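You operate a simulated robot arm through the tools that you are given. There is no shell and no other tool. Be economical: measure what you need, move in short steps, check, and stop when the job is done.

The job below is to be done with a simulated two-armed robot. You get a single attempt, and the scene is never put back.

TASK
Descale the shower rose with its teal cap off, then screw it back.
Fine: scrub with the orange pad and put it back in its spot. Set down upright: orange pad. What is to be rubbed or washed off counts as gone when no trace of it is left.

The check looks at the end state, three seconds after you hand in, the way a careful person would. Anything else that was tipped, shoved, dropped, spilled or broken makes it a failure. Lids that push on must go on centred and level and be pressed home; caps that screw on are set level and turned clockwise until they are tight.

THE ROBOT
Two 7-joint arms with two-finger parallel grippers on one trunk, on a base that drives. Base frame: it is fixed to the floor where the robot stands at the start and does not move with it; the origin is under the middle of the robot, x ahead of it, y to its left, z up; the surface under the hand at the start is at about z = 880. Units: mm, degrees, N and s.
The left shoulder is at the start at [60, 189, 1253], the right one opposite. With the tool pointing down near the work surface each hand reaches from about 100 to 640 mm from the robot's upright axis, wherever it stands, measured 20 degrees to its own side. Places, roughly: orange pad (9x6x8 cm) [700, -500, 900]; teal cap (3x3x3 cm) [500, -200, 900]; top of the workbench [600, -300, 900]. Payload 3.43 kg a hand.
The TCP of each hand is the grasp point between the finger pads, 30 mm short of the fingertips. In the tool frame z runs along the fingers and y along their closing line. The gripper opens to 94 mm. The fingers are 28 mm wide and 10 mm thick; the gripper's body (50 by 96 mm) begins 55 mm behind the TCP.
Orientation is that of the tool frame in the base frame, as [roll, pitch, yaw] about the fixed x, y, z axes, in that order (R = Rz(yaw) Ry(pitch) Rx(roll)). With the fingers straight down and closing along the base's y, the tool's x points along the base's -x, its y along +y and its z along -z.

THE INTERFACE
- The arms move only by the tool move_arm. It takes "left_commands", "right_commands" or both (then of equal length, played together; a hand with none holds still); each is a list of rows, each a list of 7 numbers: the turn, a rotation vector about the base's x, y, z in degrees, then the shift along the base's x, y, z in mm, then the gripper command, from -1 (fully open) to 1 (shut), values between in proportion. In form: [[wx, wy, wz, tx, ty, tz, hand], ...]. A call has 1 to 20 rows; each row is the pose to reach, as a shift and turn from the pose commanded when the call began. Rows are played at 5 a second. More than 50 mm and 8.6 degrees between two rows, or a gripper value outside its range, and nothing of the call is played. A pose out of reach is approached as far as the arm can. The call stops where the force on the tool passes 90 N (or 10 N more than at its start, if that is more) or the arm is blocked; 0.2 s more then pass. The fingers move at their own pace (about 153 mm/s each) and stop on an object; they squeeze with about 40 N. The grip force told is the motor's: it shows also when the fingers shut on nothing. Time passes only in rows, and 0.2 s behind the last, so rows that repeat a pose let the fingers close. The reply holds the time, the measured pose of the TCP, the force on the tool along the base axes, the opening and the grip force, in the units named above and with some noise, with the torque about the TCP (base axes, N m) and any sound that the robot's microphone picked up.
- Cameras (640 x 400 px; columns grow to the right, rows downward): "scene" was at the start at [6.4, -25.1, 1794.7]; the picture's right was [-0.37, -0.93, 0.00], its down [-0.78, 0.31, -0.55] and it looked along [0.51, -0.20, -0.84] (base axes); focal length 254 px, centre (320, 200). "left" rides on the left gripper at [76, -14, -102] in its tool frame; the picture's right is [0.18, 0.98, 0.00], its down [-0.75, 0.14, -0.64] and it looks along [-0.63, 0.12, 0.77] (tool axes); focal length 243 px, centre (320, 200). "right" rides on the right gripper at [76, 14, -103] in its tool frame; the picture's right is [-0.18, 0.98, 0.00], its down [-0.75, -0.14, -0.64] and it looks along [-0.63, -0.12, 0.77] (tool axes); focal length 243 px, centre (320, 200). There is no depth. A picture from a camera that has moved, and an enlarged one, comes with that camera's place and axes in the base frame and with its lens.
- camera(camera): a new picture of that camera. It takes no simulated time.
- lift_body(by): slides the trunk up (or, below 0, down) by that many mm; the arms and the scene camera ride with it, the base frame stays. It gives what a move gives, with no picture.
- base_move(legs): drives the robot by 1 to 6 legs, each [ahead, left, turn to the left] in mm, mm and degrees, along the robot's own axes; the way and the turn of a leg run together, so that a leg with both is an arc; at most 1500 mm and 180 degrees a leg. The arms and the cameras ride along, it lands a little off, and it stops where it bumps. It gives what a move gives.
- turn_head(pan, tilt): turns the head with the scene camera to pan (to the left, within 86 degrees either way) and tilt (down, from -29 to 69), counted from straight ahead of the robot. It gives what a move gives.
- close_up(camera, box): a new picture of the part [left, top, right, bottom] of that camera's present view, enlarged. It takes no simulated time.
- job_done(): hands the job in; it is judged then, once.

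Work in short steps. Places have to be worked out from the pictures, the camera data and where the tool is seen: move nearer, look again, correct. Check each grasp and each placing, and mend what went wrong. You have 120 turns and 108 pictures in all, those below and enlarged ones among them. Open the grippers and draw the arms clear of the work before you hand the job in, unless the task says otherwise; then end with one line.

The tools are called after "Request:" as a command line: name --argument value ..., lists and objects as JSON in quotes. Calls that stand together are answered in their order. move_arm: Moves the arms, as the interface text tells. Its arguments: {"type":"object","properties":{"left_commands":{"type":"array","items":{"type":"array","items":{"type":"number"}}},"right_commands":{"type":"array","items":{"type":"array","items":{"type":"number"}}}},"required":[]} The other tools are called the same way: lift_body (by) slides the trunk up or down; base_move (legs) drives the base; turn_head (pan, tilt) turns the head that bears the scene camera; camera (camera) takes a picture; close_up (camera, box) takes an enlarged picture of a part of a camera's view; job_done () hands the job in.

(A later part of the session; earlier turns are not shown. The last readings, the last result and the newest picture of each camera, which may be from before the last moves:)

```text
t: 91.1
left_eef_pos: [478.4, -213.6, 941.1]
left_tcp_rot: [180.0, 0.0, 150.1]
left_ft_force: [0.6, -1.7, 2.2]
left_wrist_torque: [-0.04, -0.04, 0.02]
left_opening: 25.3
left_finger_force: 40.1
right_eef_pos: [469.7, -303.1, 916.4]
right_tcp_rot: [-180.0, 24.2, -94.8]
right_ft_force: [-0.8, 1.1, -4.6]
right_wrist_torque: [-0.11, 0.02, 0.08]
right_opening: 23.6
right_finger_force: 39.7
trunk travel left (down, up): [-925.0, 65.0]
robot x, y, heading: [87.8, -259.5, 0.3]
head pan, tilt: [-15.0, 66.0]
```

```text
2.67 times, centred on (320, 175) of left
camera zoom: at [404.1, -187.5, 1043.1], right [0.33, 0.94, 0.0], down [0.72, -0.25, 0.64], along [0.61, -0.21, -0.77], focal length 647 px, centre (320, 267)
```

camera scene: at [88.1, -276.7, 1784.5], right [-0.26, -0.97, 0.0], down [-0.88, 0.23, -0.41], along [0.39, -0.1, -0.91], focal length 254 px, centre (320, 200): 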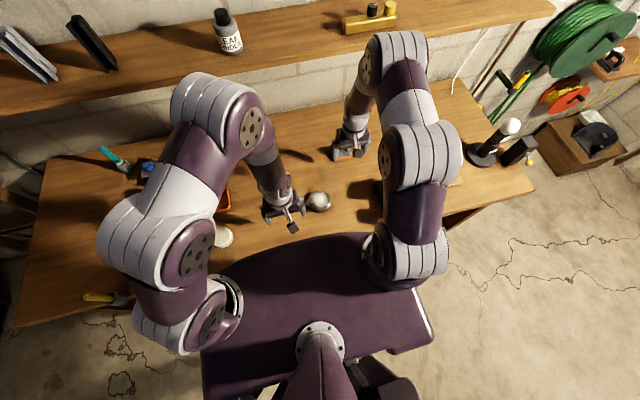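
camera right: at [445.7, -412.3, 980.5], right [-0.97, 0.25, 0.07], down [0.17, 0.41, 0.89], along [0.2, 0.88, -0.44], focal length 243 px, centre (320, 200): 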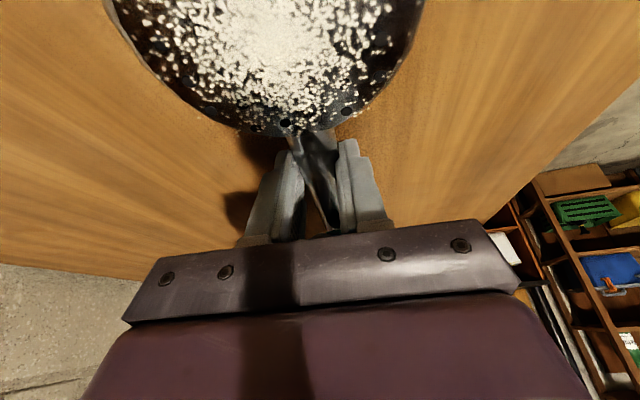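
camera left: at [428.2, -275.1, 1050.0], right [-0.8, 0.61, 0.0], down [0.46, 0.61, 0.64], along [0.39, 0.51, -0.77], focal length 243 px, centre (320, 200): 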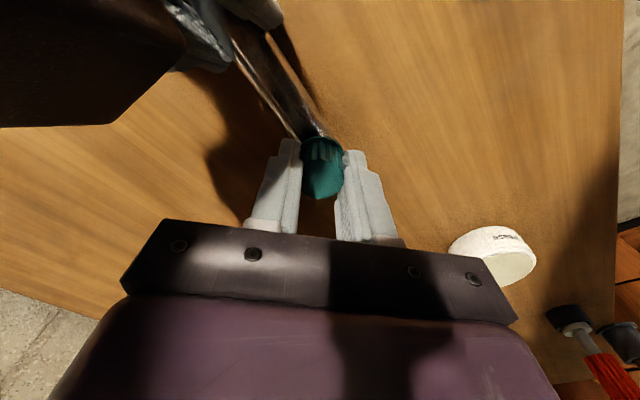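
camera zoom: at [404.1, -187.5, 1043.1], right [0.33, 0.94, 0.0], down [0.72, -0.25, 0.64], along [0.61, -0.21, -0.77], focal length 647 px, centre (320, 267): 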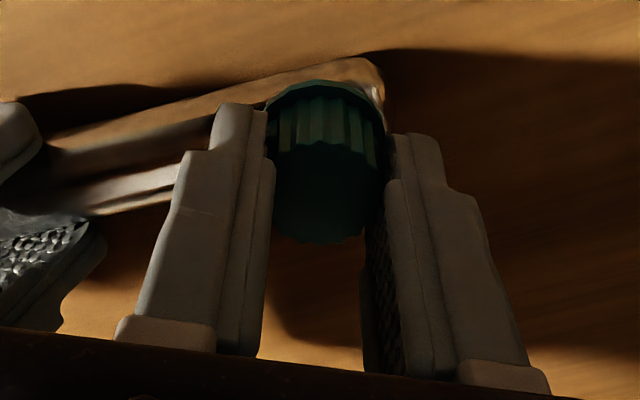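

Clockwise lowers the cap, so the thread is live with no stop here. Now I go counter-clockwise again in chunks from this grip, reading torque and Fz.

Request:
move_arm --left_commands '[[0, 0, 8, 0, 0, 0, 1], [0, 0, 16, 0, 0, 0, 1], [0, 0, 24, 0, 0, 0, 1], [0, 0, 32, 0, 0, 0, 1], [0, 0, 40, 0, 0, 0, 1]]'

Request:
move_arm --left_commands '[[0, 0, 8, 0, 0, 0, 1], [0, 0, 16, 0, 0, 0, 1], [0, 0, 24, 0, 0, 0, 1], [0, 0, 32, 0, 0, 0, 1], [0, 0, 36, 0, 0, 0, 1]]'

Request:
close_up --camera "left" --box '[220, 100, 420, 250]'

```text
t: 92.3
left_eef_pos: [477.5, -214.6, 941.7]
left_tcp_rot: [179.9, 0.0, -169.8]
left_ft_force: [2.1, 9.0, 3.7]
left_wrist_torque: [0.14, -0.08, 0.01]
left_opening: 25.2
left_finger_force: 40.2
right_eef_pos: [470.0, -304.0, 916.0]
right_tcp_rot: [-179.9, 24.1, -94.9]
right_ft_force: [-2.2, -8.8, -5.8]
right_wrist_torque: [-0.13, 0.05, 0.12]
right_opening: 23.6
right_finger_force: 40.0
trunk travel left (down, up): [-925.0, 65.0]
robot x, y, heading: [91.5, -261.7, 0.1]
head pan, tilt: [-15.0, 66.0]
```

```text
t: 93.5
left_eef_pos: [477.9, -213.4, 941.6]
left_tcp_rot: [180.0, 0.0, -133.8]
left_ft_force: [4.0, 14.0, 1.8]
left_wrist_torque: [0.32, -0.07, -0.02]
left_opening: 25.3
left_finger_force: 39.8
right_eef_pos: [469.3, -302.7, 914.6]
right_tcp_rot: [-180.0, 24.1, -94.9]
right_ft_force: [-3.3, -13.6, -4.8]
right_wrist_torque: [-0.11, 0.04, 0.21]
right_opening: 23.5
right_finger_force: 39.7
trunk travel left (down, up): [-925.0, 65.0]
robot x, y, heading: [90.2, -260.0, 0.3]
head pan, tilt: [-15.0, 66.0]
```

```text
2.67 times, centred on (320, 175) of left
camera zoom: at [434.8, -278.6, 1043.3], right [-0.84, 0.55, 0.0], down [0.42, 0.64, 0.64], along [0.35, 0.54, -0.77], focal length 647 px, centre (320, 267)
```

zoom: 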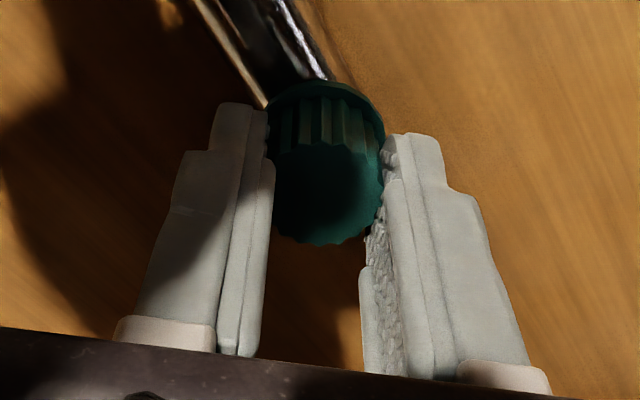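

The cap turns freely here. I need a true side view of the cap's neck, so I release, back off and pitch the left hand to look almost horizontally.

Request:
move_arm --left_commands '[[0, 0, 0, 0, 0, 0, 0], [0, 0, 0, 0, 0, 0, -1], [0, 0, 0, 0, 0, 30, -1], [0, 0, -8, 0, 0, 60, -1], [0, 0, -16, -30, 0, 60, -1], [0, 0, -24, -60, 0, 60, -1], [0, 0, -32, -80, 0, 60, -1], [0, 0, -40, -80, 0, 60, -1], [0, 0, -46, -80, 0, 60, -1]]'

Request:
move_arm --left_commands '[[0, -8, 0, 0, 0, 0, -1], [0, -16, 0, 0, 0, -10, -1], [0, -24, 0, 0, 0, -20, -1], [0, -32, 0, 0, 0, -30, -1], [0, -40, 0, 0, 0, -45, -1], [0, -45, 0, 0, 0, -60, -1], [0, -45, 0, 0, 0, -60, -1]]'

Request:
camera --camera "left"

```text
t: 95.5
left_eef_pos: [398.4, -214.2, 999.2]
left_tcp_rot: [-179.8, 0.0, -180.0]
left_ft_force: [-0.7, -0.7, -0.7]
left_wrist_torque: [0.0, 0.01, 0.02]
left_opening: 93.8
left_finger_force: 0.0
right_eef_pos: [470.3, -303.1, 916.5]
right_tcp_rot: [180.0, 24.1, -94.9]
right_ft_force: [0.3, -0.4, -1.9]
right_wrist_torque: [0.07, 0.0, 0.0]
right_opening: 23.7
right_finger_force: 39.7
trunk travel left (down, up): [-925.0, 65.0]
robot x, y, heading: [94.3, -258.6, -0.0]
head pan, tilt: [-15.0, 66.0]
```

```text
t: 96.9
left_eef_pos: [429.7, -254.0, 957.2]
left_tcp_rot: [177.6, 42.1, 179.9]
left_ft_force: [7.1, 44.0, 19.5]
left_wrist_torque: [-0.77, -0.12, 0.37]
left_opening: 68.7
left_finger_force: 0.0
left hand out of reach, approached as far as the arm can: row 1, 2, 3, 4, 5, 6
right_eef_pos: [470.9, -307.8, 914.0]
right_tcp_rot: [-179.0, 23.2, -94.6]
right_ft_force: [-4.8, -46.4, 6.5]
right_wrist_torque: [1.75, -0.58, 1.88]
right_opening: 23.6
right_finger_force: 40.2
trunk travel left (down, up): [-925.0, 65.0]
robot x, y, heading: [89.4, -261.3, 0.4]
head pan, tilt: [-15.0, 66.0]
stopped in row 6 (left hand): the force on the tool passed its limit at 128 N (the readings are from after the stop); the commanded pose is now the measured one
```

```text
50 pictures are left
camera left: at [304.3, -271.9, 982.6], right [-0.16, 0.98, -0.09], down [0.13, 0.11, 0.99], along [0.98, 0.15, -0.14], focal length 243 px, centre (320, 200)
```

left: 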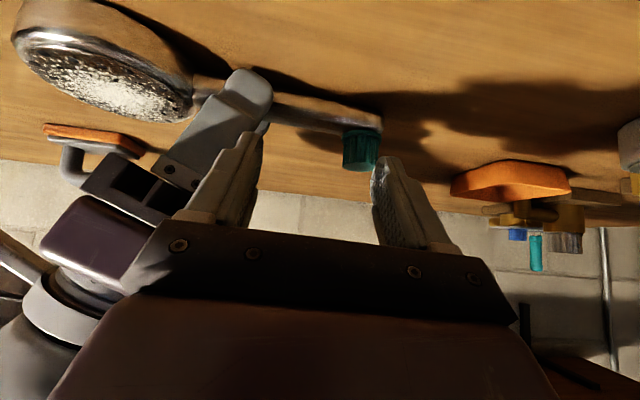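

The left hand drifted out of reach and touched the right hand. I take the side view of the cap now, then back away.

Request:
close_up --camera "left" --box '[250, 80, 410, 190]'

Request:
move_arm --left_commands '[[0, 0, 0, -5, 15, 5, -1], [0, 0, 0, -15, 35, 15, -1], [0, 5, 0, -30, 50, 30, -1], [0, 10, 0, -40, 50, 45, -1]]'

Request:
camera --camera "right"

```text
3.64 times, centred on (330, 135) of left
camera zoom: at [304.3, -271.9, 982.6], right [-0.16, 0.98, -0.09], down [0.13, 0.11, 0.99], along [0.98, 0.15, -0.14], focal length 882 px, centre (284, 436)
```

zoom: 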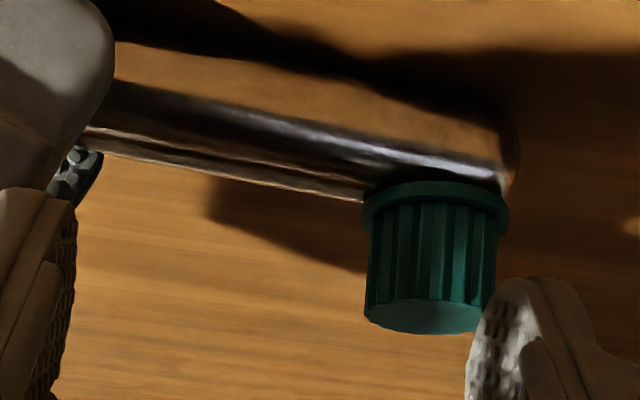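

```text
t: 97.9
left_eef_pos: [400.6, -218.2, 1010.0]
left_tcp_rot: [178.0, 31.9, 179.6]
left_ft_force: [-0.2, 1.2, -0.1]
left_wrist_torque: [-0.01, 0.01, 0.01]
left_opening: 94.1
left_finger_force: 0.0
left hand out of reach, approached as far as the arm can: row 1, 2, 3, 4
right_eef_pos: [472.4, -306.8, 913.3]
right_tcp_rot: [-179.1, 23.2, -94.9]
right_ft_force: [-0.5, 1.0, 1.2]
right_wrist_torque: [-0.04, 0.16, -0.08]
right_opening: 23.5
right_finger_force: 39.8
trunk travel left (down, up): [-925.0, 65.0]
robot x, y, heading: [88.9, -260.8, 0.3]
head pan, tilt: [-15.0, 66.0]
```

```text
48 pictures are left
camera right: at [447.5, -415.0, 979.2], right [-0.96, 0.26, 0.06], down [0.17, 0.42, 0.89], along [0.2, 0.87, -0.45], focal length 243 px, centre (320, 200)
```

right: 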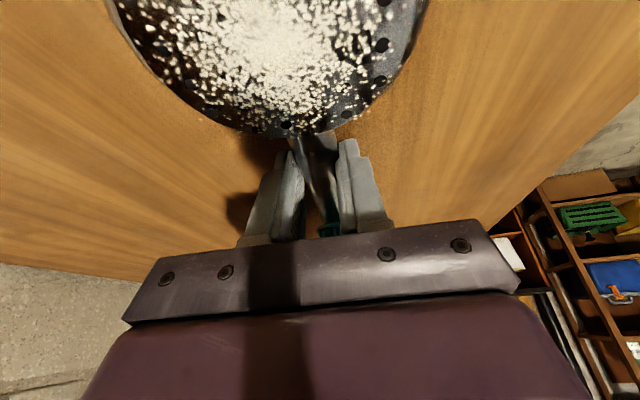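

The side view is clear: the cap is seated flush on the handle. I straighten the left hand, pre-turn it, and make another full counter-clockwise stroke right up to the stop before lifting.

Request:
move_arm --left_commands '[[0, 8, 0, -5, 2, 0, -1], [-1, 16, 0, -10, 4, 5, -1], [-1.5, 24, 0, -10, 4, 5, -1], [-2, 32, 0, -10, 4, 5, -1], [-2, 32, 0, -10, 4, 5, -1]]'

Request:
camera --camera "left"

```text
t: 99.1
left_eef_pos: [387.3, -212.1, 1014.0]
left_tcp_rot: [-179.7, -0.1, -179.7]
left_ft_force: [-0.3, -0.3, -0.6]
left_wrist_torque: [-0.01, -0.02, 0.04]
left_opening: 94.1
left_finger_force: 0.0
right_eef_pos: [472.1, -307.0, 914.6]
right_tcp_rot: [-179.0, 23.3, -94.7]
right_ft_force: [0.2, 0.0, 1.3]
right_wrist_torque: [-0.13, 0.16, 0.05]
right_opening: 23.4
right_finger_force: 39.9
trunk travel left (down, up): [-925.0, 65.0]
robot x, y, heading: [87.2, -260.5, 0.2]
head pan, tilt: [-15.0, 66.0]
```

```text
47 pictures are left
camera left: at [311.3, -226.9, 1117.0], right [-0.19, 0.98, 0.0], down [0.75, 0.15, 0.64], along [0.63, 0.12, -0.77], focal length 243 px, centre (320, 200)
```

left: 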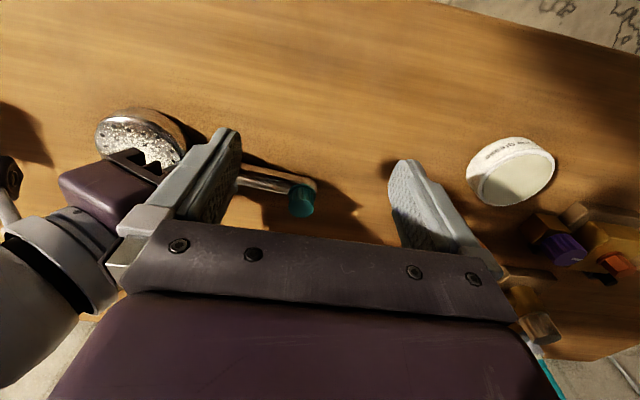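

The rose shifted by about 3 mm in -y. I go above [476,-216] with yaw 100 and check.

Request:
move_arm --left_commands '[[0, 0, -8, 20, 0, -5, -1], [0, 0, -16, 40, -2, -10, -1], [0, 0, -24, 60, -3, -20, -1], [0, 0, -32, 80, -3.5, -25, -1], [0, 0, -40, 89, -4, -28, -1], [0, 0, -48, 89, -4, -28, -1], [0, 0, -56, 89, -4, -28, -1], [0, 0, -64, 89, -4, -28, -1], [0, 0, -72, 89, -4, -28, -1], [0, 0, -80, 89, -4, -28, -1], [0, 0, -80, 89, -4, -28, -1]]'

Request:
close_up --camera "left" --box '[220, 80, 420, 230]'

```text
t: 101.5
left_eef_pos: [462.1, -209.2, 979.3]
left_tcp_rot: [-179.8, 0.1, 100.2]
left_ft_force: [0.5, -0.3, 0.4]
left_wrist_torque: [0.0, -0.02, -0.03]
left_opening: 94.0
left_finger_force: 0.1
left hand out of reach, approached as far as the arm can: row 4, 5, 6, 7, 8, 9, 10, 11
right_eef_pos: [472.5, -307.1, 914.7]
right_tcp_rot: [-179.1, 23.2, -94.7]
right_ft_force: [-0.9, -0.5, 1.6]
right_wrist_torque: [-0.13, 0.2, -0.03]
right_opening: 23.6
right_finger_force: 39.5
trunk travel left (down, up): [-925.0, 65.0]
robot x, y, heading: [88.4, -265.2, 0.1]
head pan, tilt: [-15.0, 66.0]
```

```text
2.67 times, centred on (320, 155) of left
camera zoom: at [433.1, -136.9, 1082.4], right [0.93, 0.36, 0.0], down [0.27, -0.71, 0.64], along [0.23, -0.6, -0.77], focal length 647 px, centre (320, 320)
```

zoom: 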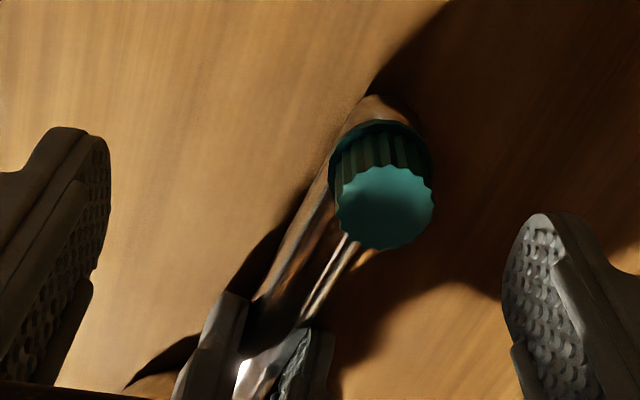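

The arm got into a poor joint branch. I go back to the earlier comfortable pose (about [460,-110,1080], yaw 180) and re-approach.

Request:
move_arm --left_commands '[[0, 0, 8, -20, 10, 30, -1], [0, 0, 16, -40, 25, 60, -1], [0, 0, 24, -60, 40, 90, -1], [0, 0, 32, -70, 60, 110, -1], [0, 0, 40, -80, 80, 130, -1], [0, 0, 48, -80, 100, 150, -1], [0, 0, 56, -80, 100, 170, -1], [0, 0, 64, -80, 100, 190, -1], [0, 0, 72, -80, 100, 210, -1], [0, 0, 80, -80, 100, 230, -1]]'

Request:
move_arm --left_commands '[[0, 0, 0, 25, 0, -35, -1], [0, 0, 0, 50, 0, -70, -1], [0, 0, 0, 70, 0, -105, -1], [0, 0, 0, 80, 0, -140, -1], [0, 0, 0, 85, -30, -170, -1], [0, 0, 0, 88, -65, -190, -1], [0, 0, 0, 90, -105, -200, -1], [0, 0, 0, 94, -107, -215, -1], [0, 0, 0, 94, -107, -215, -1]]'

Request:
camera --camera "scene"

```text
t: 103.7
left_eef_pos: [372.0, -110.7, 1172.1]
left_tcp_rot: [-177.0, 0.6, -179.8]
left_ft_force: [-0.1, 0.6, -0.2]
left_wrist_torque: [-0.06, 0.0, -0.01]
left_opening: 94.1
left_finger_force: 0.0
left hand out of reach, approached as far as the arm can: row 1, 6, 7, 8, 9, 10
right_eef_pos: [471.3, -305.9, 914.1]
right_tcp_rot: [-179.0, 23.0, -94.7]
right_ft_force: [0.0, 0.6, -2.2]
right_wrist_torque: [0.03, 0.0, -0.05]
right_opening: 23.6
right_finger_force: 40.0
trunk travel left (down, up): [-925.0, 65.0]
robot x, y, heading: [91.2, -263.2, -0.0]
head pan, tilt: [-15.0, 66.0]
```

```text
t: 105.7
left_eef_pos: [493.3, -195.0, 1005.8]
left_tcp_rot: [177.4, 3.2, 179.5]
left_ft_force: [0.0, -0.6, 0.3]
left_wrist_torque: [0.03, 0.02, 0.02]
left_opening: 93.8
left_finger_force: 0.0
left hand out of reach, approached as far as the arm can: row 1, 2, 3, 4, 5, 6, 7, 8, 9
right_eef_pos: [473.5, -307.0, 914.4]
right_tcp_rot: [-179.1, 23.4, -94.7]
right_ft_force: [1.4, 1.0, 3.1]
right_wrist_torque: [-0.12, 0.2, -0.01]
right_opening: 23.6
right_finger_force: 39.2
trunk travel left (down, up): [-925.0, 65.0]
robot x, y, heading: [91.4, -259.5, 0.1]
head pan, tilt: [-15.0, 66.0]
```

```text
45 pictures are left
camera scene: at [89.3, -278.1, 1784.6], right [-0.26, -0.97, 0.0], down [-0.88, 0.23, -0.41], along [0.39, -0.1, -0.91], focal length 254 px, centre (320, 200)
```

scene: 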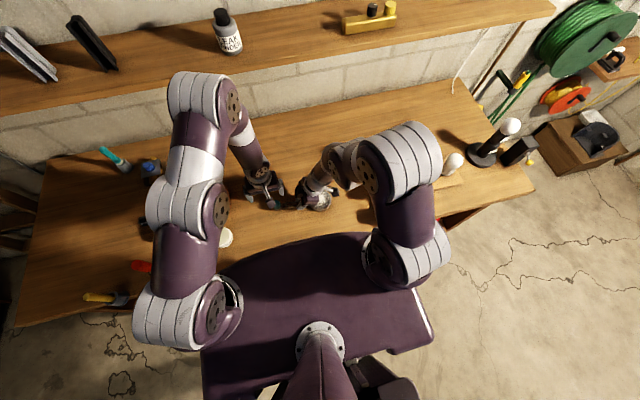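

The left arm sits against a joint limit. I move it back and up towards its starting posture to let it unwind.

Request:
move_arm --left_commands '[[0, 0, 0, -20, 15, 25, -1], [0, 0, 0, -45, 35, 45, -1], [0, 0, 0, -70, 55, 65, -1], [0, 0, 0, -100, 75, 85, -1], [0, 0, 0, -130, 95, 110, -1], [0, 0, 0, -160, 115, 140, -1], [0, 0, 0, -190, 125, 170, -1], [0, 0, 0, -200, 125, 200, -1], [0, 0, 0, -200, 125, 240, -1], [0, 0, 0, -200, 125, 260, -1], [0, 0, 0, -200, 125, 260, -1]]'

```text
t: 107.1
left_eef_pos: [355.5, -116.6, 1139.6]
left_tcp_rot: [-179.1, 3.3, -179.1]
left_ft_force: [5.4, 2.0, 2.7]
left_wrist_torque: [-0.17, 0.98, -0.08]
left_opening: 94.2
left_finger_force: 0.1
right_eef_pos: [471.3, -307.4, 914.4]
right_tcp_rot: [-179.1, 23.3, -94.7]
right_ft_force: [0.2, -0.2, -2.1]
right_wrist_torque: [0.04, -0.03, 0.01]
right_opening: 23.7
right_finger_force: 40.0
trunk travel left (down, up): [-925.0, 65.0]
robot x, y, heading: [89.0, -258.2, 0.0]
head pan, tilt: [-15.0, 66.0]
stopped in row 7 (left hand): the force on the tool passed its limit at 142 N (the readings are from after the stop); the commanded pose is now the measured one
```

Something was struck, perhaps its own upper arm; I look.

Request:
camera --camera "scene"

Request:
camera --camera "left"

```text
44 pictures are left
camera scene: at [86.4, -275.4, 1784.4], right [-0.26, -0.97, 0.0], down [-0.88, 0.23, -0.41], along [0.39, -0.1, -0.91], focal length 254 px, centre (320, 200)
```

scene: 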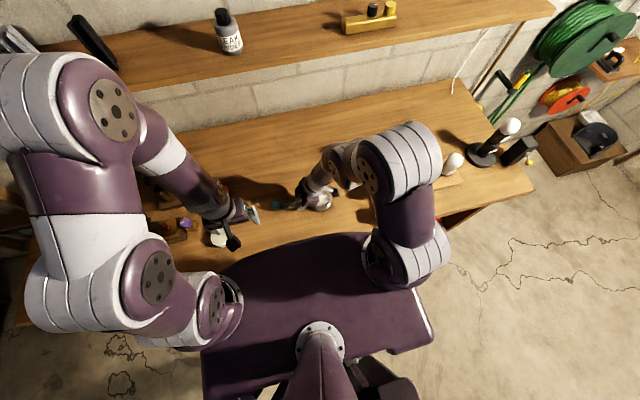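

```text
43 pictures are left
camera left: at [272.1, -130.4, 1238.5], right [-0.2, 0.98, -0.02], down [0.71, 0.16, 0.68], along [0.67, 0.12, -0.73], focal length 243 px, centre (320, 200)
```

left: 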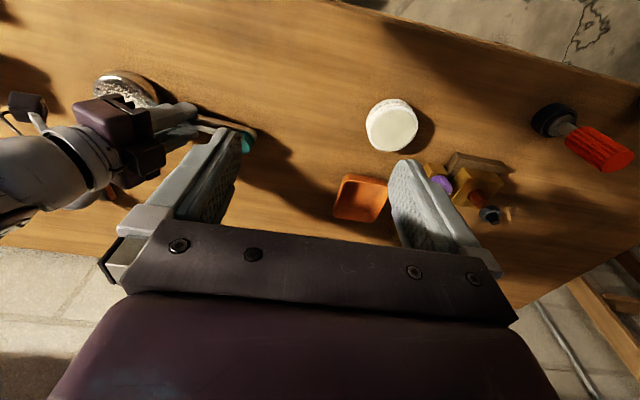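

The elbow has swung back out and everything on the bench looks untouched. I level the hand and return above the cap.

Request:
move_arm --left_commands '[[0.9, 3.3, -0.9, 15, -10, -10, -1], [0.9, 3.3, -0.9, 40, -35, -30, -1], [0.9, 3.3, -0.9, 65, -60, -60, -1], [0.9, 3.3, -0.9, 90, -80, -95, -1], [0.9, 3.3, -0.9, 110, -92, -120, -1], [0.9, 3.3, -0.9, 120, -99, -145, -1], [0.9, 3.3, -0.9, 120, -99, -152, -1], [0.9, 3.3, -0.9, 120, -99, -152, -1]]'

Request:
close_up --camera "left" --box '[220, 80, 420, 230]'

```text
t: 108.9
left_eef_pos: [474.0, -215.4, 987.2]
left_tcp_rot: [179.8, -0.1, -179.8]
left_ft_force: [-0.1, 0.1, 0.3]
left_wrist_torque: [0.01, 0.0, -0.01]
left_opening: 94.1
left_finger_force: 0.1
right_eef_pos: [473.2, -307.7, 913.3]
right_tcp_rot: [-179.1, 23.3, -94.7]
right_ft_force: [0.3, -0.5, 1.1]
right_wrist_torque: [-0.14, 0.15, -0.01]
right_opening: 23.7
right_finger_force: 40.3
trunk travel left (down, up): [-925.0, 65.0]
robot x, y, heading: [90.5, -263.6, 0.0]
head pan, tilt: [-15.0, 66.0]
```

```text
2.67 times, centred on (320, 155) of left
camera zoom: at [397.1, -230.3, 1090.0], right [-0.19, 0.98, 0.0], down [0.75, 0.14, 0.64], along [0.63, 0.12, -0.77], focal length 647 px, centre (320, 320)
```

zoom: 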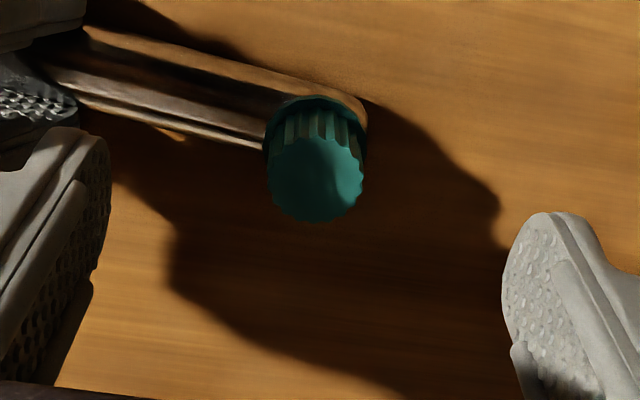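

Reach is restored; the cap is at about [479,-216]. I pre-turn clockwise 80°, descend and grip.

Request:
move_arm --left_commands '[[0, 0, -8, 2, 0, 0, -1], [0, 0, -16, 5, 0, 0, -1], [0, 0, -24, 5, 0, 0, -1], [0, 0, -32, 5, 0, 0, -1], [0, 0, -40, 5, 0, 0, -1], [0, 0, -48, 5, 0, 0, -1], [0, 0, -56, 5, 0, 0, -1], [0, 0, -64, 5, 0, 0, -1], [0, 0, -72, 5, 0, 0, -1], [0, 0, -80, 5, 0, 0, -1], [0, 0, -80, 5, 0, -25, -1], [0, 0, -80, 5, 0, -46, -0.2], [0, 0, -80, 5, 0, -46, 0.2]]'

Request:
close_up --camera "left" --box '[220, 100, 420, 250]'

```text
t: 111.7
left_eef_pos: [479.7, -213.9, 941.9]
left_tcp_rot: [179.8, -0.2, 100.1]
left_ft_force: [-0.9, -1.5, 0.5]
left_wrist_torque: [0.01, 0.0, -0.01]
left_opening: 37.5
left_finger_force: 0.1
right_eef_pos: [472.3, -306.7, 914.6]
right_tcp_rot: [-179.1, 23.2, -94.7]
right_ft_force: [-1.1, -0.1, 1.9]
right_wrist_torque: [-0.13, 0.14, -0.03]
right_opening: 23.4
right_finger_force: 40.3
trunk travel left (down, up): [-925.0, 65.0]
robot x, y, heading: [92.2, -260.0, -0.0]
head pan, tilt: [-15.0, 66.0]
```

```text
2.67 times, centred on (320, 175) of left
camera zoom: at [451.2, -142.1, 1044.9], right [0.94, 0.35, 0.0], down [0.27, -0.72, 0.64], along [0.23, -0.6, -0.77], focal length 647 px, centre (320, 267)
```

zoom: 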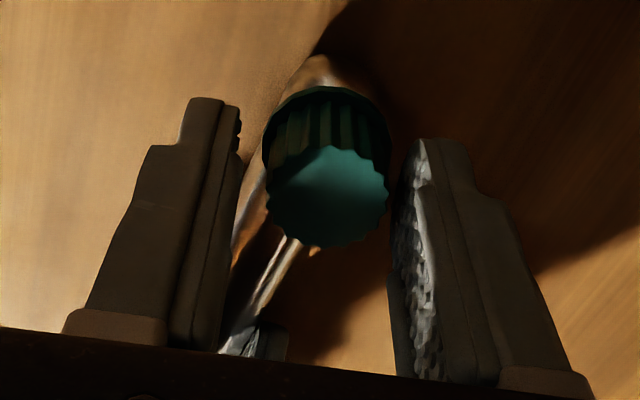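

Centred. Grip and turn counter-clockwise 85°, then 34° more, reading the torque.

Request:
move_arm --left_commands '[[0, 0, 0, 0.5, 0, -1, 1], [0, 0, 0, 0.5, 0, -1, 1], [0, 0, 8.5, 0.5, 0, -1, 1], [0, 0, 17, 0.5, 0, -1, 1], [0, 0, 25.5, 0.5, 0, -1, 1], [0, 0, 34, 0.5, 0, -1, 1], [0, 0, 42.5, 0.5, 0, -1, 1], [0, 0, 51, 0.5, 0, -1, 1], [0, 0, 59.5, 0.5, 0, -1, 1], [0, 0, 68, 0.5, 0, -1, 1], [0, 0, 76.5, 0.5, 0, -1, 1], [0, 0, 85, 0.5, 0, -1, 1]]'

Request:
move_arm --left_commands '[[0, 0, 8.5, 0, 0, 0, 1], [0, 0, 17, 0, 0, 0, 1], [0, 0, 25.5, 0, 0, 0, 1], [0, 0, 34, 0, 0, 0, 1]]'

Request:
move_arm --left_commands '[[0, 0, 7, 0, 0, 0, 1], [0, 0, 10, 0, 0, 0, 1]]'

```text
t: 114.3
left_eef_pos: [480.0, -216.2, 941.0]
left_tcp_rot: [179.8, -0.2, -174.7]
left_ft_force: [-3.5, -0.2, 25.9]
left_wrist_torque: [-0.2, 0.2, -0.05]
left_opening: 25.1
left_finger_force: 39.8
right_eef_pos: [472.7, -308.1, 916.2]
right_tcp_rot: [-179.1, 23.4, -94.6]
right_ft_force: [3.4, 0.1, -15.5]
right_wrist_torque: [-0.8, 0.12, -0.22]
right_opening: 23.8
right_finger_force: 40.2
trunk travel left (down, up): [-925.0, 65.0]
robot x, y, heading: [88.7, -258.5, 0.1]
head pan, tilt: [-15.0, 66.0]
```

```text
t: 115.3
left_eef_pos: [480.7, -216.4, 941.2]
left_tcp_rot: [179.8, -0.1, -140.8]
left_ft_force: [-5.8, 1.1, 22.5]
left_wrist_torque: [-0.17, 0.2, -0.07]
left_opening: 25.3
left_finger_force: 39.7
right_eef_pos: [472.3, -307.0, 914.5]
right_tcp_rot: [-179.1, 23.3, -94.6]
right_ft_force: [2.4, -0.2, -12.3]
right_wrist_torque: [-0.59, 0.17, -0.19]
right_opening: 23.5
right_finger_force: 39.8
trunk travel left (down, up): [-925.0, 65.0]
robot x, y, heading: [89.5, -260.2, -0.3]
head pan, tilt: [-15.0, 66.0]
```

```text
t: 115.9
left_eef_pos: [481.3, -216.0, 940.8]
left_tcp_rot: [179.8, -0.1, -130.8]
left_ft_force: [-3.0, 0.4, 13.7]
left_wrist_torque: [-0.12, 0.11, -0.04]
left_opening: 25.6
left_finger_force: 40.1
right_eef_pos: [471.1, -307.3, 915.0]
right_tcp_rot: [-179.2, 23.4, -94.7]
right_ft_force: [1.6, -0.8, -7.4]
right_wrist_torque: [-0.13, 0.14, -0.06]
right_opening: 23.8
right_finger_force: 39.5
trunk travel left (down, up): [-925.0, 65.0]
robot x, y, heading: [89.2, -260.6, 0.1]
head pan, tilt: [-15.0, 66.0]
```

Now counter-clockwise turning pushes the hand up with no torque: the cap is climbing. I follow upward 4 mm and look.

Request:
move_arm --left_commands '[[0, 0, 0, 0, 0, 2, 1], [0, 0, 0, 0, 0, 4, 1], [0, 0, 0, 0, 0, 4, 1]]'

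Request:
close_up --camera "left" --box '[220, 100, 420, 250]'

```text
t: 116.7
left_eef_pos: [480.2, -215.4, 946.1]
left_tcp_rot: [179.7, -0.1, -130.8]
left_ft_force: [-0.4, 0.2, -0.8]
left_wrist_torque: [0.01, -0.01, -0.03]
left_opening: 25.6
left_finger_force: 40.2
right_eef_pos: [473.3, -307.3, 914.4]
right_tcp_rot: [-179.1, 23.4, -94.7]
right_ft_force: [-0.1, 0.7, 3.3]
right_wrist_torque: [0.66, 0.03, 0.05]
right_opening: 23.6
right_finger_force: 40.1
trunk travel left (down, up): [-925.0, 65.0]
robot x, y, heading: [88.3, -267.1, 0.3]
head pan, tilt: [-15.0, 66.0]
```

```text
2.67 times, centred on (320, 175) of left
camera zoom: at [441.6, -282.7, 1047.8], right [-0.86, 0.5, 0.0], down [0.39, 0.66, 0.64], along [0.32, 0.55, -0.77], focal length 647 px, centre (320, 267)
```

zoom: 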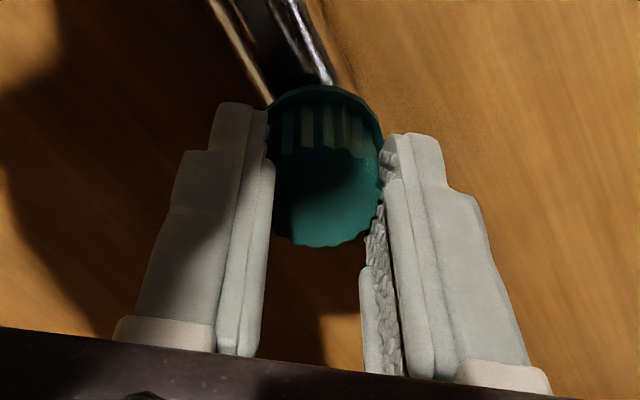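

The cap has risen about 4.5 mm with no load: it looks free. I lift slowly straight up and check.

Request:
move_arm --left_commands '[[0, 0, 0, 0, 0, 2, 1], [0, 0, 0, 0, 0, 4, 1], [0, 0, 0, 0, 0, 6, 1], [0, 0, 0, 0, 0, 8, 1], [0, 0, 0, 0, 0, 10, 1]]'

Request:
close_up --camera "left" --box '[220, 100, 420, 250]'

```text
t: 117.9
left_eef_pos: [480.9, -215.5, 953.7]
left_tcp_rot: [179.8, -0.1, -130.9]
left_ft_force: [-0.3, 0.6, -0.3]
left_wrist_torque: [0.03, 0.01, -0.03]
left_opening: 25.4
left_finger_force: 39.9
right_eef_pos: [473.0, -307.1, 914.6]
right_tcp_rot: [-179.0, 23.3, -94.7]
right_ft_force: [0.6, 2.4, 4.5]
right_wrist_torque: [0.91, -0.03, -0.15]
right_opening: 23.4
right_finger_force: 40.0
trunk travel left (down, up): [-925.0, 65.0]
robot x, y, heading: [86.1, -262.0, 0.1]
head pan, tilt: [-15.0, 66.0]
```

```text
2.67 times, centred on (320, 175) of left
camera zoom: at [441.1, -282.2, 1057.3], right [-0.86, 0.5, 0.0], down [0.39, 0.66, 0.64], along [0.32, 0.55, -0.77], focal length 647 px, centre (320, 267)
```

zoom: 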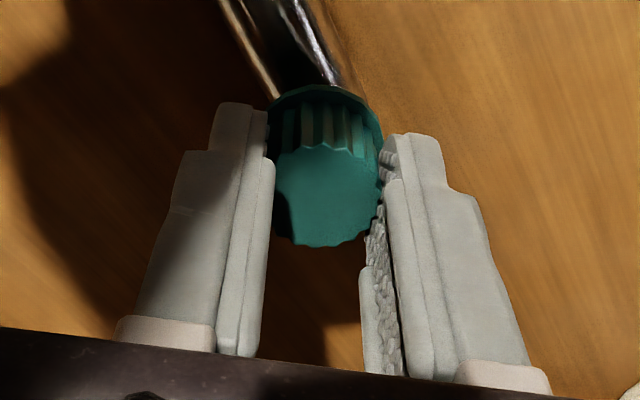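

No load at all: free. I lift another 25 mm and verify.

Request:
move_arm --left_commands '[[0, 0, 0, 0, 0, 5, 1], [0, 0, 0, 0, 0, 10, 1], [0, 0, 0, 0, 0, 16, 1], [0, 0, 0, 0, 0, 25, 1], [0, 0, 0, 0, 0, 35, 1]]'

Request:
camera --camera "left"

```text
t: 119.1
left_eef_pos: [480.6, -215.9, 989.9]
left_tcp_rot: [179.8, -0.1, -130.9]
left_ft_force: [-0.2, 0.5, -0.7]
left_wrist_torque: [-0.02, -0.01, 0.02]
left_opening: 25.5
left_finger_force: 39.9
right_eef_pos: [471.9, -307.2, 914.0]
right_tcp_rot: [-179.1, 23.3, -94.7]
right_ft_force: [1.9, 1.0, 6.2]
right_wrist_torque: [0.69, 0.05, -0.15]
right_opening: 23.5
right_finger_force: 39.8
trunk travel left (down, up): [-925.0, 65.0]
robot x, y, heading: [86.6, -261.6, 0.2]
head pan, tilt: [-15.0, 66.0]
```

```text
38 pictures are left
camera left: at [440.3, -282.5, 1092.0], right [-0.86, 0.5, 0.0], down [0.39, 0.66, 0.64], along [0.32, 0.55, -0.77], focal length 243 px, centre (320, 200)
```

left: 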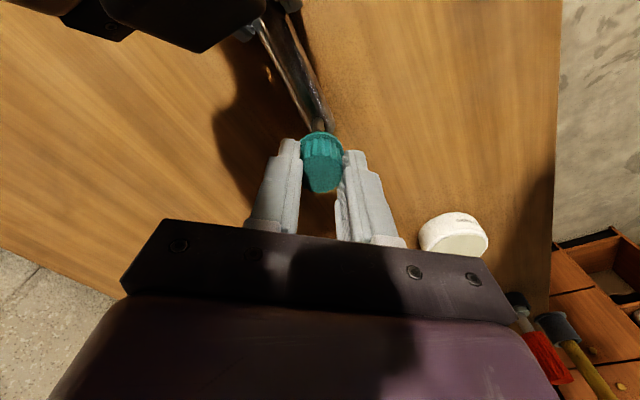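

The cap is off and in the left hand. I carry it to [402,-130] and lower it near the bench.

Request:
move_arm --left_commands '[[0, 0, 0, -26, 28, 0, 1], [0, 0, 0, -52, 57, 0, 1], [0, 0, 0, -78, 86, 0, 1], [0, 0, 0, -78, 86, -30, 1], [0, 0, 0, -78, 86, -55, 1], [0, 0, 0, -78, 86, -66, 1], [0, 0, 0, -78, 86, -66, 1]]'

Request:
move_arm --left_commands '[[0, 0, 0, 0, 0, -1.5, 1], [0, 0, 0, 0, 0, -3, 1], [0, 0, 0, 0, 0, -4.5, 1]]'

```text
t: 120.7
left_eef_pos: [402.9, -130.5, 925.8]
left_tcp_rot: [179.8, -0.1, -130.9]
left_ft_force: [0.2, -0.4, 0.0]
left_wrist_torque: [-0.02, -0.02, -0.02]
left_opening: 25.5
left_finger_force: 40.1
right_eef_pos: [472.8, -307.1, 915.4]
right_tcp_rot: [-179.1, 23.3, -94.8]
right_ft_force: [-1.7, 0.6, 2.3]
right_wrist_torque: [0.28, 0.15, 0.08]
right_opening: 23.3
right_finger_force: 40.0
trunk travel left (down, up): [-925.0, 65.0]
robot x, y, heading: [85.6, -260.8, -0.1]
head pan, tilt: [-15.0, 66.0]
```

```text
t: 121.5
left_eef_pos: [402.0, -129.4, 919.5]
left_tcp_rot: [179.8, -0.1, -131.0]
left_ft_force: [0.3, 0.4, 1.2]
left_wrist_torque: [-0.01, -0.03, 0.0]
left_opening: 25.4
left_finger_force: 39.6
right_eef_pos: [471.2, -307.0, 913.7]
right_tcp_rot: [-179.0, 23.3, -94.8]
right_ft_force: [-0.8, 0.4, 1.3]
right_wrist_torque: [-0.07, 0.14, -0.06]
right_opening: 23.8
right_finger_force: 39.7
trunk travel left (down, up): [-925.0, 65.0]
robot x, y, heading: [91.2, -260.0, 0.2]
head pan, tilt: [-15.0, 66.0]
```

Not yet clearly touching; I lower in millimetre steps.

Request:
move_arm --left_commands '[[0, 0, 0, 0, 0, -1, 1], [0, 0, 0, 0, 0, -2, 1]]'

Request:
move_arm --left_commands '[[0, 0, 0, 0, 0, -1, 1], [0, 0, 0, 0, 0, -2, 1]]'

```text
t: 122.1
left_eef_pos: [402.5, -129.0, 917.3]
left_tcp_rot: [179.7, -0.1, -130.9]
left_ft_force: [-0.5, 0.1, -0.1]
left_wrist_torque: [-0.01, 0.03, 0.06]
left_opening: 25.4
left_finger_force: 40.2
right_eef_pos: [473.1, -307.4, 914.7]
right_tcp_rot: [-179.0, 23.3, -94.6]
right_ft_force: [-1.0, -0.7, 0.8]
right_wrist_torque: [-0.08, 0.13, -0.03]
right_opening: 23.6
right_finger_force: 40.3
trunk travel left (down, up): [-925.0, 65.0]
robot x, y, heading: [86.9, -260.4, 0.1]
head pan, tilt: [-15.0, 66.0]
```

```text
t: 122.7
left_eef_pos: [402.0, -130.9, 916.7]
left_tcp_rot: [180.0, 0.0, -130.8]
left_ft_force: [0.0, 5.1, 26.8]
left_wrist_torque: [0.05, 0.2, -0.03]
left_opening: 25.4
left_finger_force: 39.8
right_eef_pos: [470.9, -307.4, 915.6]
right_tcp_rot: [-179.0, 23.3, -94.7]
right_ft_force: [-0.2, -0.6, -2.1]
right_wrist_torque: [0.08, 0.01, 0.04]
right_opening: 23.8
right_finger_force: 40.2
trunk travel left (down, up): [-925.0, 65.0]
robot x, y, heading: [89.0, -264.1, 0.1]
head pan, tilt: [-15.0, 66.0]
```

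Cap stands on the bench. I release it, rise, and look at it.

Request:
move_arm --left_commands '[[0, 0, 0, 0, 0, 1.5, 0.2], [0, 0, 0, 0, 0, 1.5, -0.3], [0, 0, 0, 0, 0, 30, -0.6], [0, 0, -8, 0, 0, 65, -1], [0, 0, -16, 0, 0, 80, -1], [0, 0, -24, 0, 0, 80, -1], [0, 0, -32, 0, 0, 80, -1], [0, 0, -40, 0, 0, 80, -1], [0, 0, -48, -20, 0, 80, -1]]'

Request:
camera --camera "left"

```text
t: 124.7
left_eef_pos: [380.6, -128.7, 996.5]
left_tcp_rot: [179.8, -0.1, -179.0]
left_ft_force: [-0.3, 0.3, 0.2]
left_wrist_torque: [-0.02, 0.03, -0.03]
left_opening: 94.0
left_finger_force: 0.1
right_eef_pos: [473.5, -306.7, 914.3]
right_tcp_rot: [-179.1, 23.3, -94.7]
right_ft_force: [-0.6, -1.6, 0.5]
right_wrist_torque: [-0.04, 0.1, -0.01]
right_opening: 23.8
right_finger_force: 40.4
trunk travel left (down, up): [-925.0, 65.0]
robot x, y, heading: [90.0, -263.4, 0.1]
head pan, tilt: [-15.0, 66.0]
```

```text
37 pictures are left
camera left: at [304.7, -145.5, 1098.9], right [-0.2, 0.98, 0.0], down [0.75, 0.15, 0.64], along [0.63, 0.13, -0.77], focal length 243 px, centre (320, 200)
```

left: 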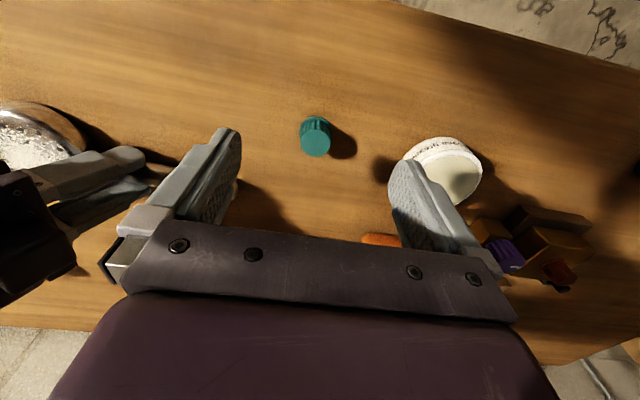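

Cap stands upright at [402,-130]. Now the left hand turns to yaw 85 and goes above the handle near [476,-262].

Request:
move_arm --left_commands '[[0, 0, -8, 0, 0, 10, -1], [0, 0, -16, 0, 0, 10, -1], [0, 0, -24, 10, -10, 10, -1], [0, 0, -32, 20, -20, 10, -1], [0, 0, -40, 30, -35, 10, -1], [0, 0, -48, 45, -50, 10, -1], [0, 0, -56, 60, -70, 10, -1], [0, 0, -64, 75, -90, 10, -1], [0, 0, -72, 88, -105, 10, -1], [0, 0, -80, 96, -120, 10, -1], [0, 0, -88, 96, -133, 10, -1], [0, 0, -96, 96, -133, 5, -1], [0, 0, -96, 96, -133, 0, -1]]'

Request:
camera --camera "left"

```text
t: 127.5
left_eef_pos: [478.5, -262.7, 995.4]
left_tcp_rot: [179.9, -0.1, 84.9]
left_ft_force: [0.1, 0.1, -0.2]
left_wrist_torque: [0.01, -0.01, 0.0]
left_opening: 94.2
left_finger_force: 0.1
left hand out of reach, approached as far as the arm can: row 8
right_eef_pos: [472.1, -308.3, 913.3]
right_tcp_rot: [-179.1, 23.3, -94.7]
right_ft_force: [0.1, -1.1, 1.4]
right_wrist_torque: [-0.12, 0.09, 0.02]
right_opening: 23.6
right_finger_force: 40.6
trunk travel left (down, up): [-925.0, 65.0]
robot x, y, heading: [90.3, -259.3, 0.4]
head pan, tilt: [-15.0, 66.0]
```

```text
36 pictures are left
camera left: at [469.5, -185.4, 1098.1], right [1.0, 0.1, 0.0], down [0.07, -0.76, 0.64], along [0.07, -0.64, -0.77], focal length 243 px, centre (320, 200)
```

left: 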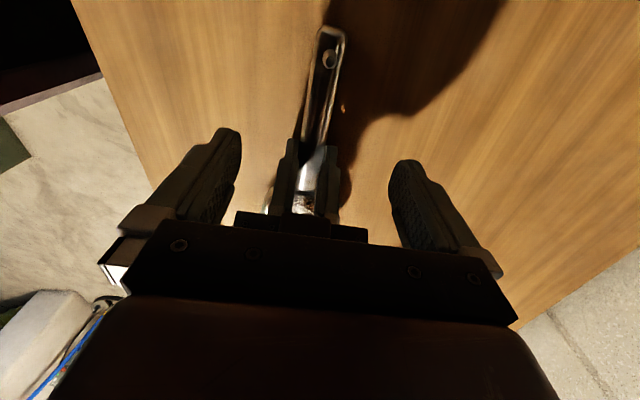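

The seat hole is at about [480.7,-217.5]. I descend and grip the handle with the left hand at y≈-262.

Request:
move_arm --left_commands '[[0, 0, 0, -2, 1, -40, -1], [0, 0, 0, -2, 1, -70, -1], [0, 0, 0, -2, 1, -80, -0.3], [0, 0, 0, -2, 1, -80, 0.2], [0, 0, 0, -2, 1, -80, 1], [0, 0, 0, -2, 1, -80, 1], [0, 0, 0, -2, 1, -80, 1]]'

```text
t: 128.0
left_eef_pos: [477.9, -264.7, 959.6]
left_tcp_rot: [179.5, -0.1, 84.1]
left_ft_force: [-11.9, 6.5, 33.3]
left_wrist_torque: [-1.77, -0.73, -0.52]
left_opening: 93.9
left_finger_force: 0.0
right_eef_pos: [473.6, -309.2, 914.0]
right_tcp_rot: [-179.0, 23.0, -95.8]
right_ft_force: [10.2, -2.2, -9.3]
right_wrist_torque: [-0.11, 2.32, -0.1]
right_opening: 23.9
right_finger_force: 39.9
trunk travel left (down, up): [-925.0, 65.0]
robot x, y, heading: [89.1, -259.0, 0.2]
head pan, tilt: [-15.0, 66.0]
stopped in row 2 (left hand): the force on the tool passed its limit at 215 N (the readings are from after the stop); the commanded pose is now the measured one
```

The left hand bumped the right gripper's body. I rise and move the grip point to y≈-240 instead.

Request:
move_arm --left_commands '[[0, 0, 0, 0, 5, 15, -1], [0.5, 0, 0.8, 0, 15, 30, -1], [0.5, 0, 0.8, 0, 25, 30, -1], [0.5, 0, 0.8, 0, 25, 30, -1]]'

Request:
camera --camera "left"

Request:
close_up --camera "scene" --box '[220, 130, 400, 250]'

```text
t: 129.0
left_eef_pos: [476.6, -238.9, 988.1]
left_tcp_rot: [179.6, -0.5, 84.9]
left_ft_force: [0.3, 0.0, 0.3]
left_wrist_torque: [-0.02, -0.02, 0.01]
left_opening: 93.8
left_finger_force: 0.0
right_eef_pos: [472.1, -309.4, 914.5]
right_tcp_rot: [-178.9, 23.0, -95.6]
right_ft_force: [-0.8, 0.2, 19.5]
right_wrist_torque: [-0.38, 0.6, -0.02]
right_opening: 23.6
right_finger_force: 39.6
trunk travel left (down, up): [-925.0, 65.0]
robot x, y, heading: [88.1, -262.1, 0.0]
head pan, tilt: [-15.0, 66.0]
```

```text
35 pictures are left
camera left: at [467.6, -162.2, 1091.5], right [1.0, 0.1, 0.01], down [0.07, -0.77, 0.64], along [0.07, -0.63, -0.77], focal length 243 px, centre (320, 200)
```

left: 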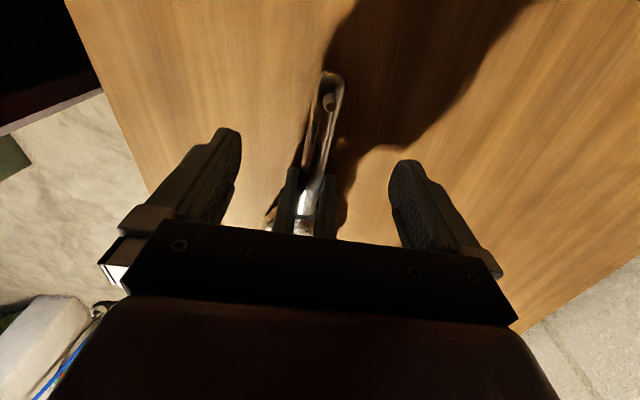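

```text
3.33 times, centred on (310, 190) of scene
camera zoom: at [85.5, -275.8, 1784.6], right [-0.26, -0.97, 0.0], down [-0.88, 0.23, -0.41], along [0.39, -0.1, -0.91], focal length 846 px, centre (353, 233)
```

zoom: 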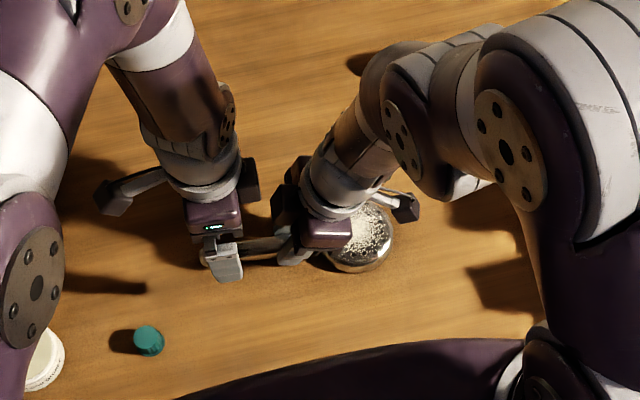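

There are box-like protrusions on both sides of the grippers. I first release and withdraw the right hand (the rose rests stably), then the left can grip freely.

Request:
move_arm --right_commands '[[0, 0, 0, 0, 0, 0, 0], [0, 0, 0, 0, 0, 0, -0.6], [0, 0, 0, 0, -8, 20, -1], [0, 0, 0, 0, -20, 50, -1], [0, 0, 0, 0, -40, 95, -1], [-8, 0.7, 1, 20, -70, 120, -1], [-16, 1.4, 3, 50, -100, 140, -1], [-23, 2.2, 5, 80, -130, 140, -1], [-23, 2.2, 5, 110, -165, 140, -1], [-23, 2.2, 5, 145, -190, 140, -1], [-23, 2.2, 5, 175, -205, 130, -1]]'

Request:
camera --camera "right"

Request:
close_up --camera "scene" --box '[220, 130, 400, 250]'

```text
t: 131.4
left_eef_pos: [478.1, -238.6, 986.9]
left_tcp_rot: [179.8, -0.6, 85.0]
left_ft_force: [-0.8, -0.3, 0.8]
left_wrist_torque: [0.01, 0.01, 0.01]
left_opening: 94.0
left_finger_force: 0.0
right_eef_pos: [648.2, -517.7, 1043.3]
right_tcp_rot: [180.0, -0.1, -90.8]
right_ft_force: [1.1, 0.4, 0.4]
right_wrist_torque: [-0.01, 0.01, -0.02]
right_opening: 94.1
right_finger_force: 0.1
trunk travel left (down, up): [-925.0, 65.0]
robot x, y, heading: [88.8, -263.6, 0.3]
head pan, tilt: [-15.0, 66.0]
```

```text
33 pictures are left
camera right: at [633.1, -593.0, 1146.5], right [-0.98, 0.2, 0.0], down [0.15, 0.75, 0.64], along [0.13, 0.63, -0.77], focal length 243 px, centre (320, 200)
```

right: 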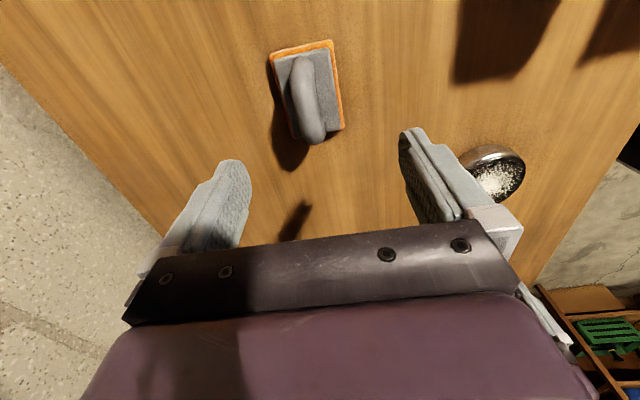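

```text
3.33 times, centred on (310, 190) of scene
camera zoom: at [89.9, -276.8, 1784.5], right [-0.26, -0.97, 0.0], down [-0.88, 0.23, -0.41], along [0.39, -0.1, -0.91], focal length 846 px, centre (353, 233)
```

zoom: 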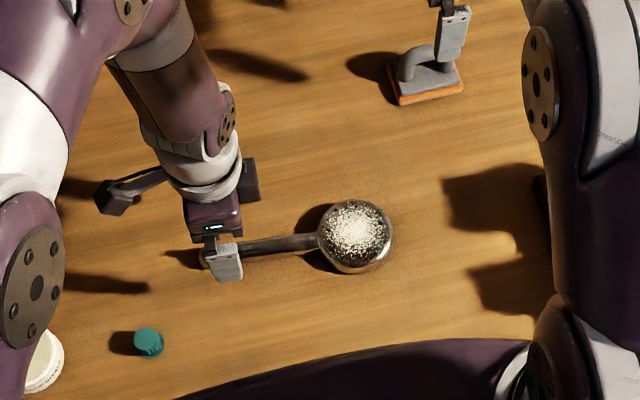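

Pad centre is near [658,-519], aligned with the hand. The right hand moves over it and descends to z≈940; the left descends to grip the handle at y≈-245.

Request:
move_arm --left_commands '[[0, 0, 0, 2, -3, -30, -1], [0, 0, 0, 2, -6, -55, -1], [0, 0, 0, 2, -6, -70, -1], [0, 0, 0, 2, -6, -74, -0.3], [0, 0, 0, 2, -6, -74, 0.2], [0, 0, 0, 2, -6, -74, 1], [0, 0, 0, 2, -6, -74, 1]]' --right_commands '[[0, 0, 0, 10, -1, 0, -1], [0, 0, 0, 10, -1, -20, -1], [0, 0, 0, 10, -1, -40, -1], [0, 0, 0, 10, -1, -60, -1], [0, 0, 0, 10, -1, -80, -1], [0, 0, 0, 10, -1, -95, -1], [0, 0, 0, 10, -1, -103, -1]]'

Request:
camera --camera "right"

Request:
close_up --camera "left" --box '[220, 60, 420, 250]'

```text
t: 133.0
left_eef_pos: [480.2, -243.6, 913.7]
left_tcp_rot: [179.8, -0.6, 85.0]
left_ft_force: [-0.1, -0.3, 0.6]
left_wrist_torque: [0.2, -0.01, 0.01]
left_opening: 23.5
left_finger_force: 39.8
right_eef_pos: [658.0, -515.3, 938.5]
right_tcp_rot: [180.0, 0.0, -90.7]
right_ft_force: [0.4, -0.1, 0.1]
right_wrist_torque: [0.0, 0.01, 0.01]
right_opening: 93.9
right_finger_force: 0.1
trunk travel left (down, up): [-925.0, 65.0]
robot x, y, heading: [88.9, -259.9, 0.0]
head pan, tilt: [-15.0, 66.0]
```

```text
31 pictures are left
camera right: at [643.2, -591.3, 1042.6], right [-0.98, 0.2, 0.0], down [0.15, 0.75, 0.64], along [0.13, 0.63, -0.77], focal length 243 px, centre (320, 200)
```

right: 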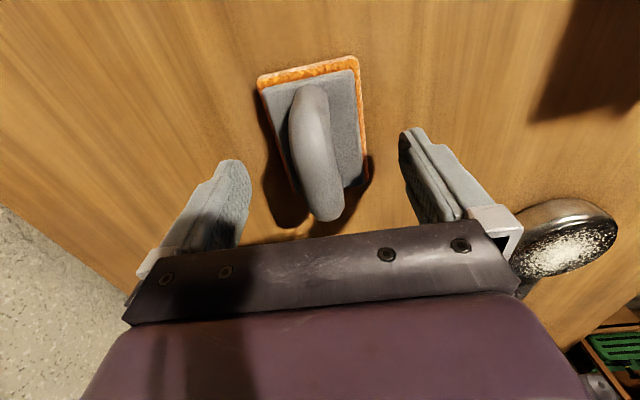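

```text
2.11 times, centred on (320, 155) of left
camera zoom: at [471.9, -168.6, 1017.3], right [1.0, 0.1, 0.01], down [0.07, -0.77, 0.63], along [0.07, -0.63, -0.77], focal length 511 px, centre (320, 295)
```

zoom: 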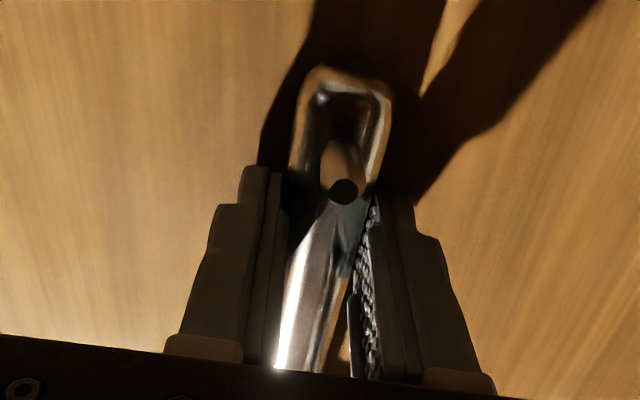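

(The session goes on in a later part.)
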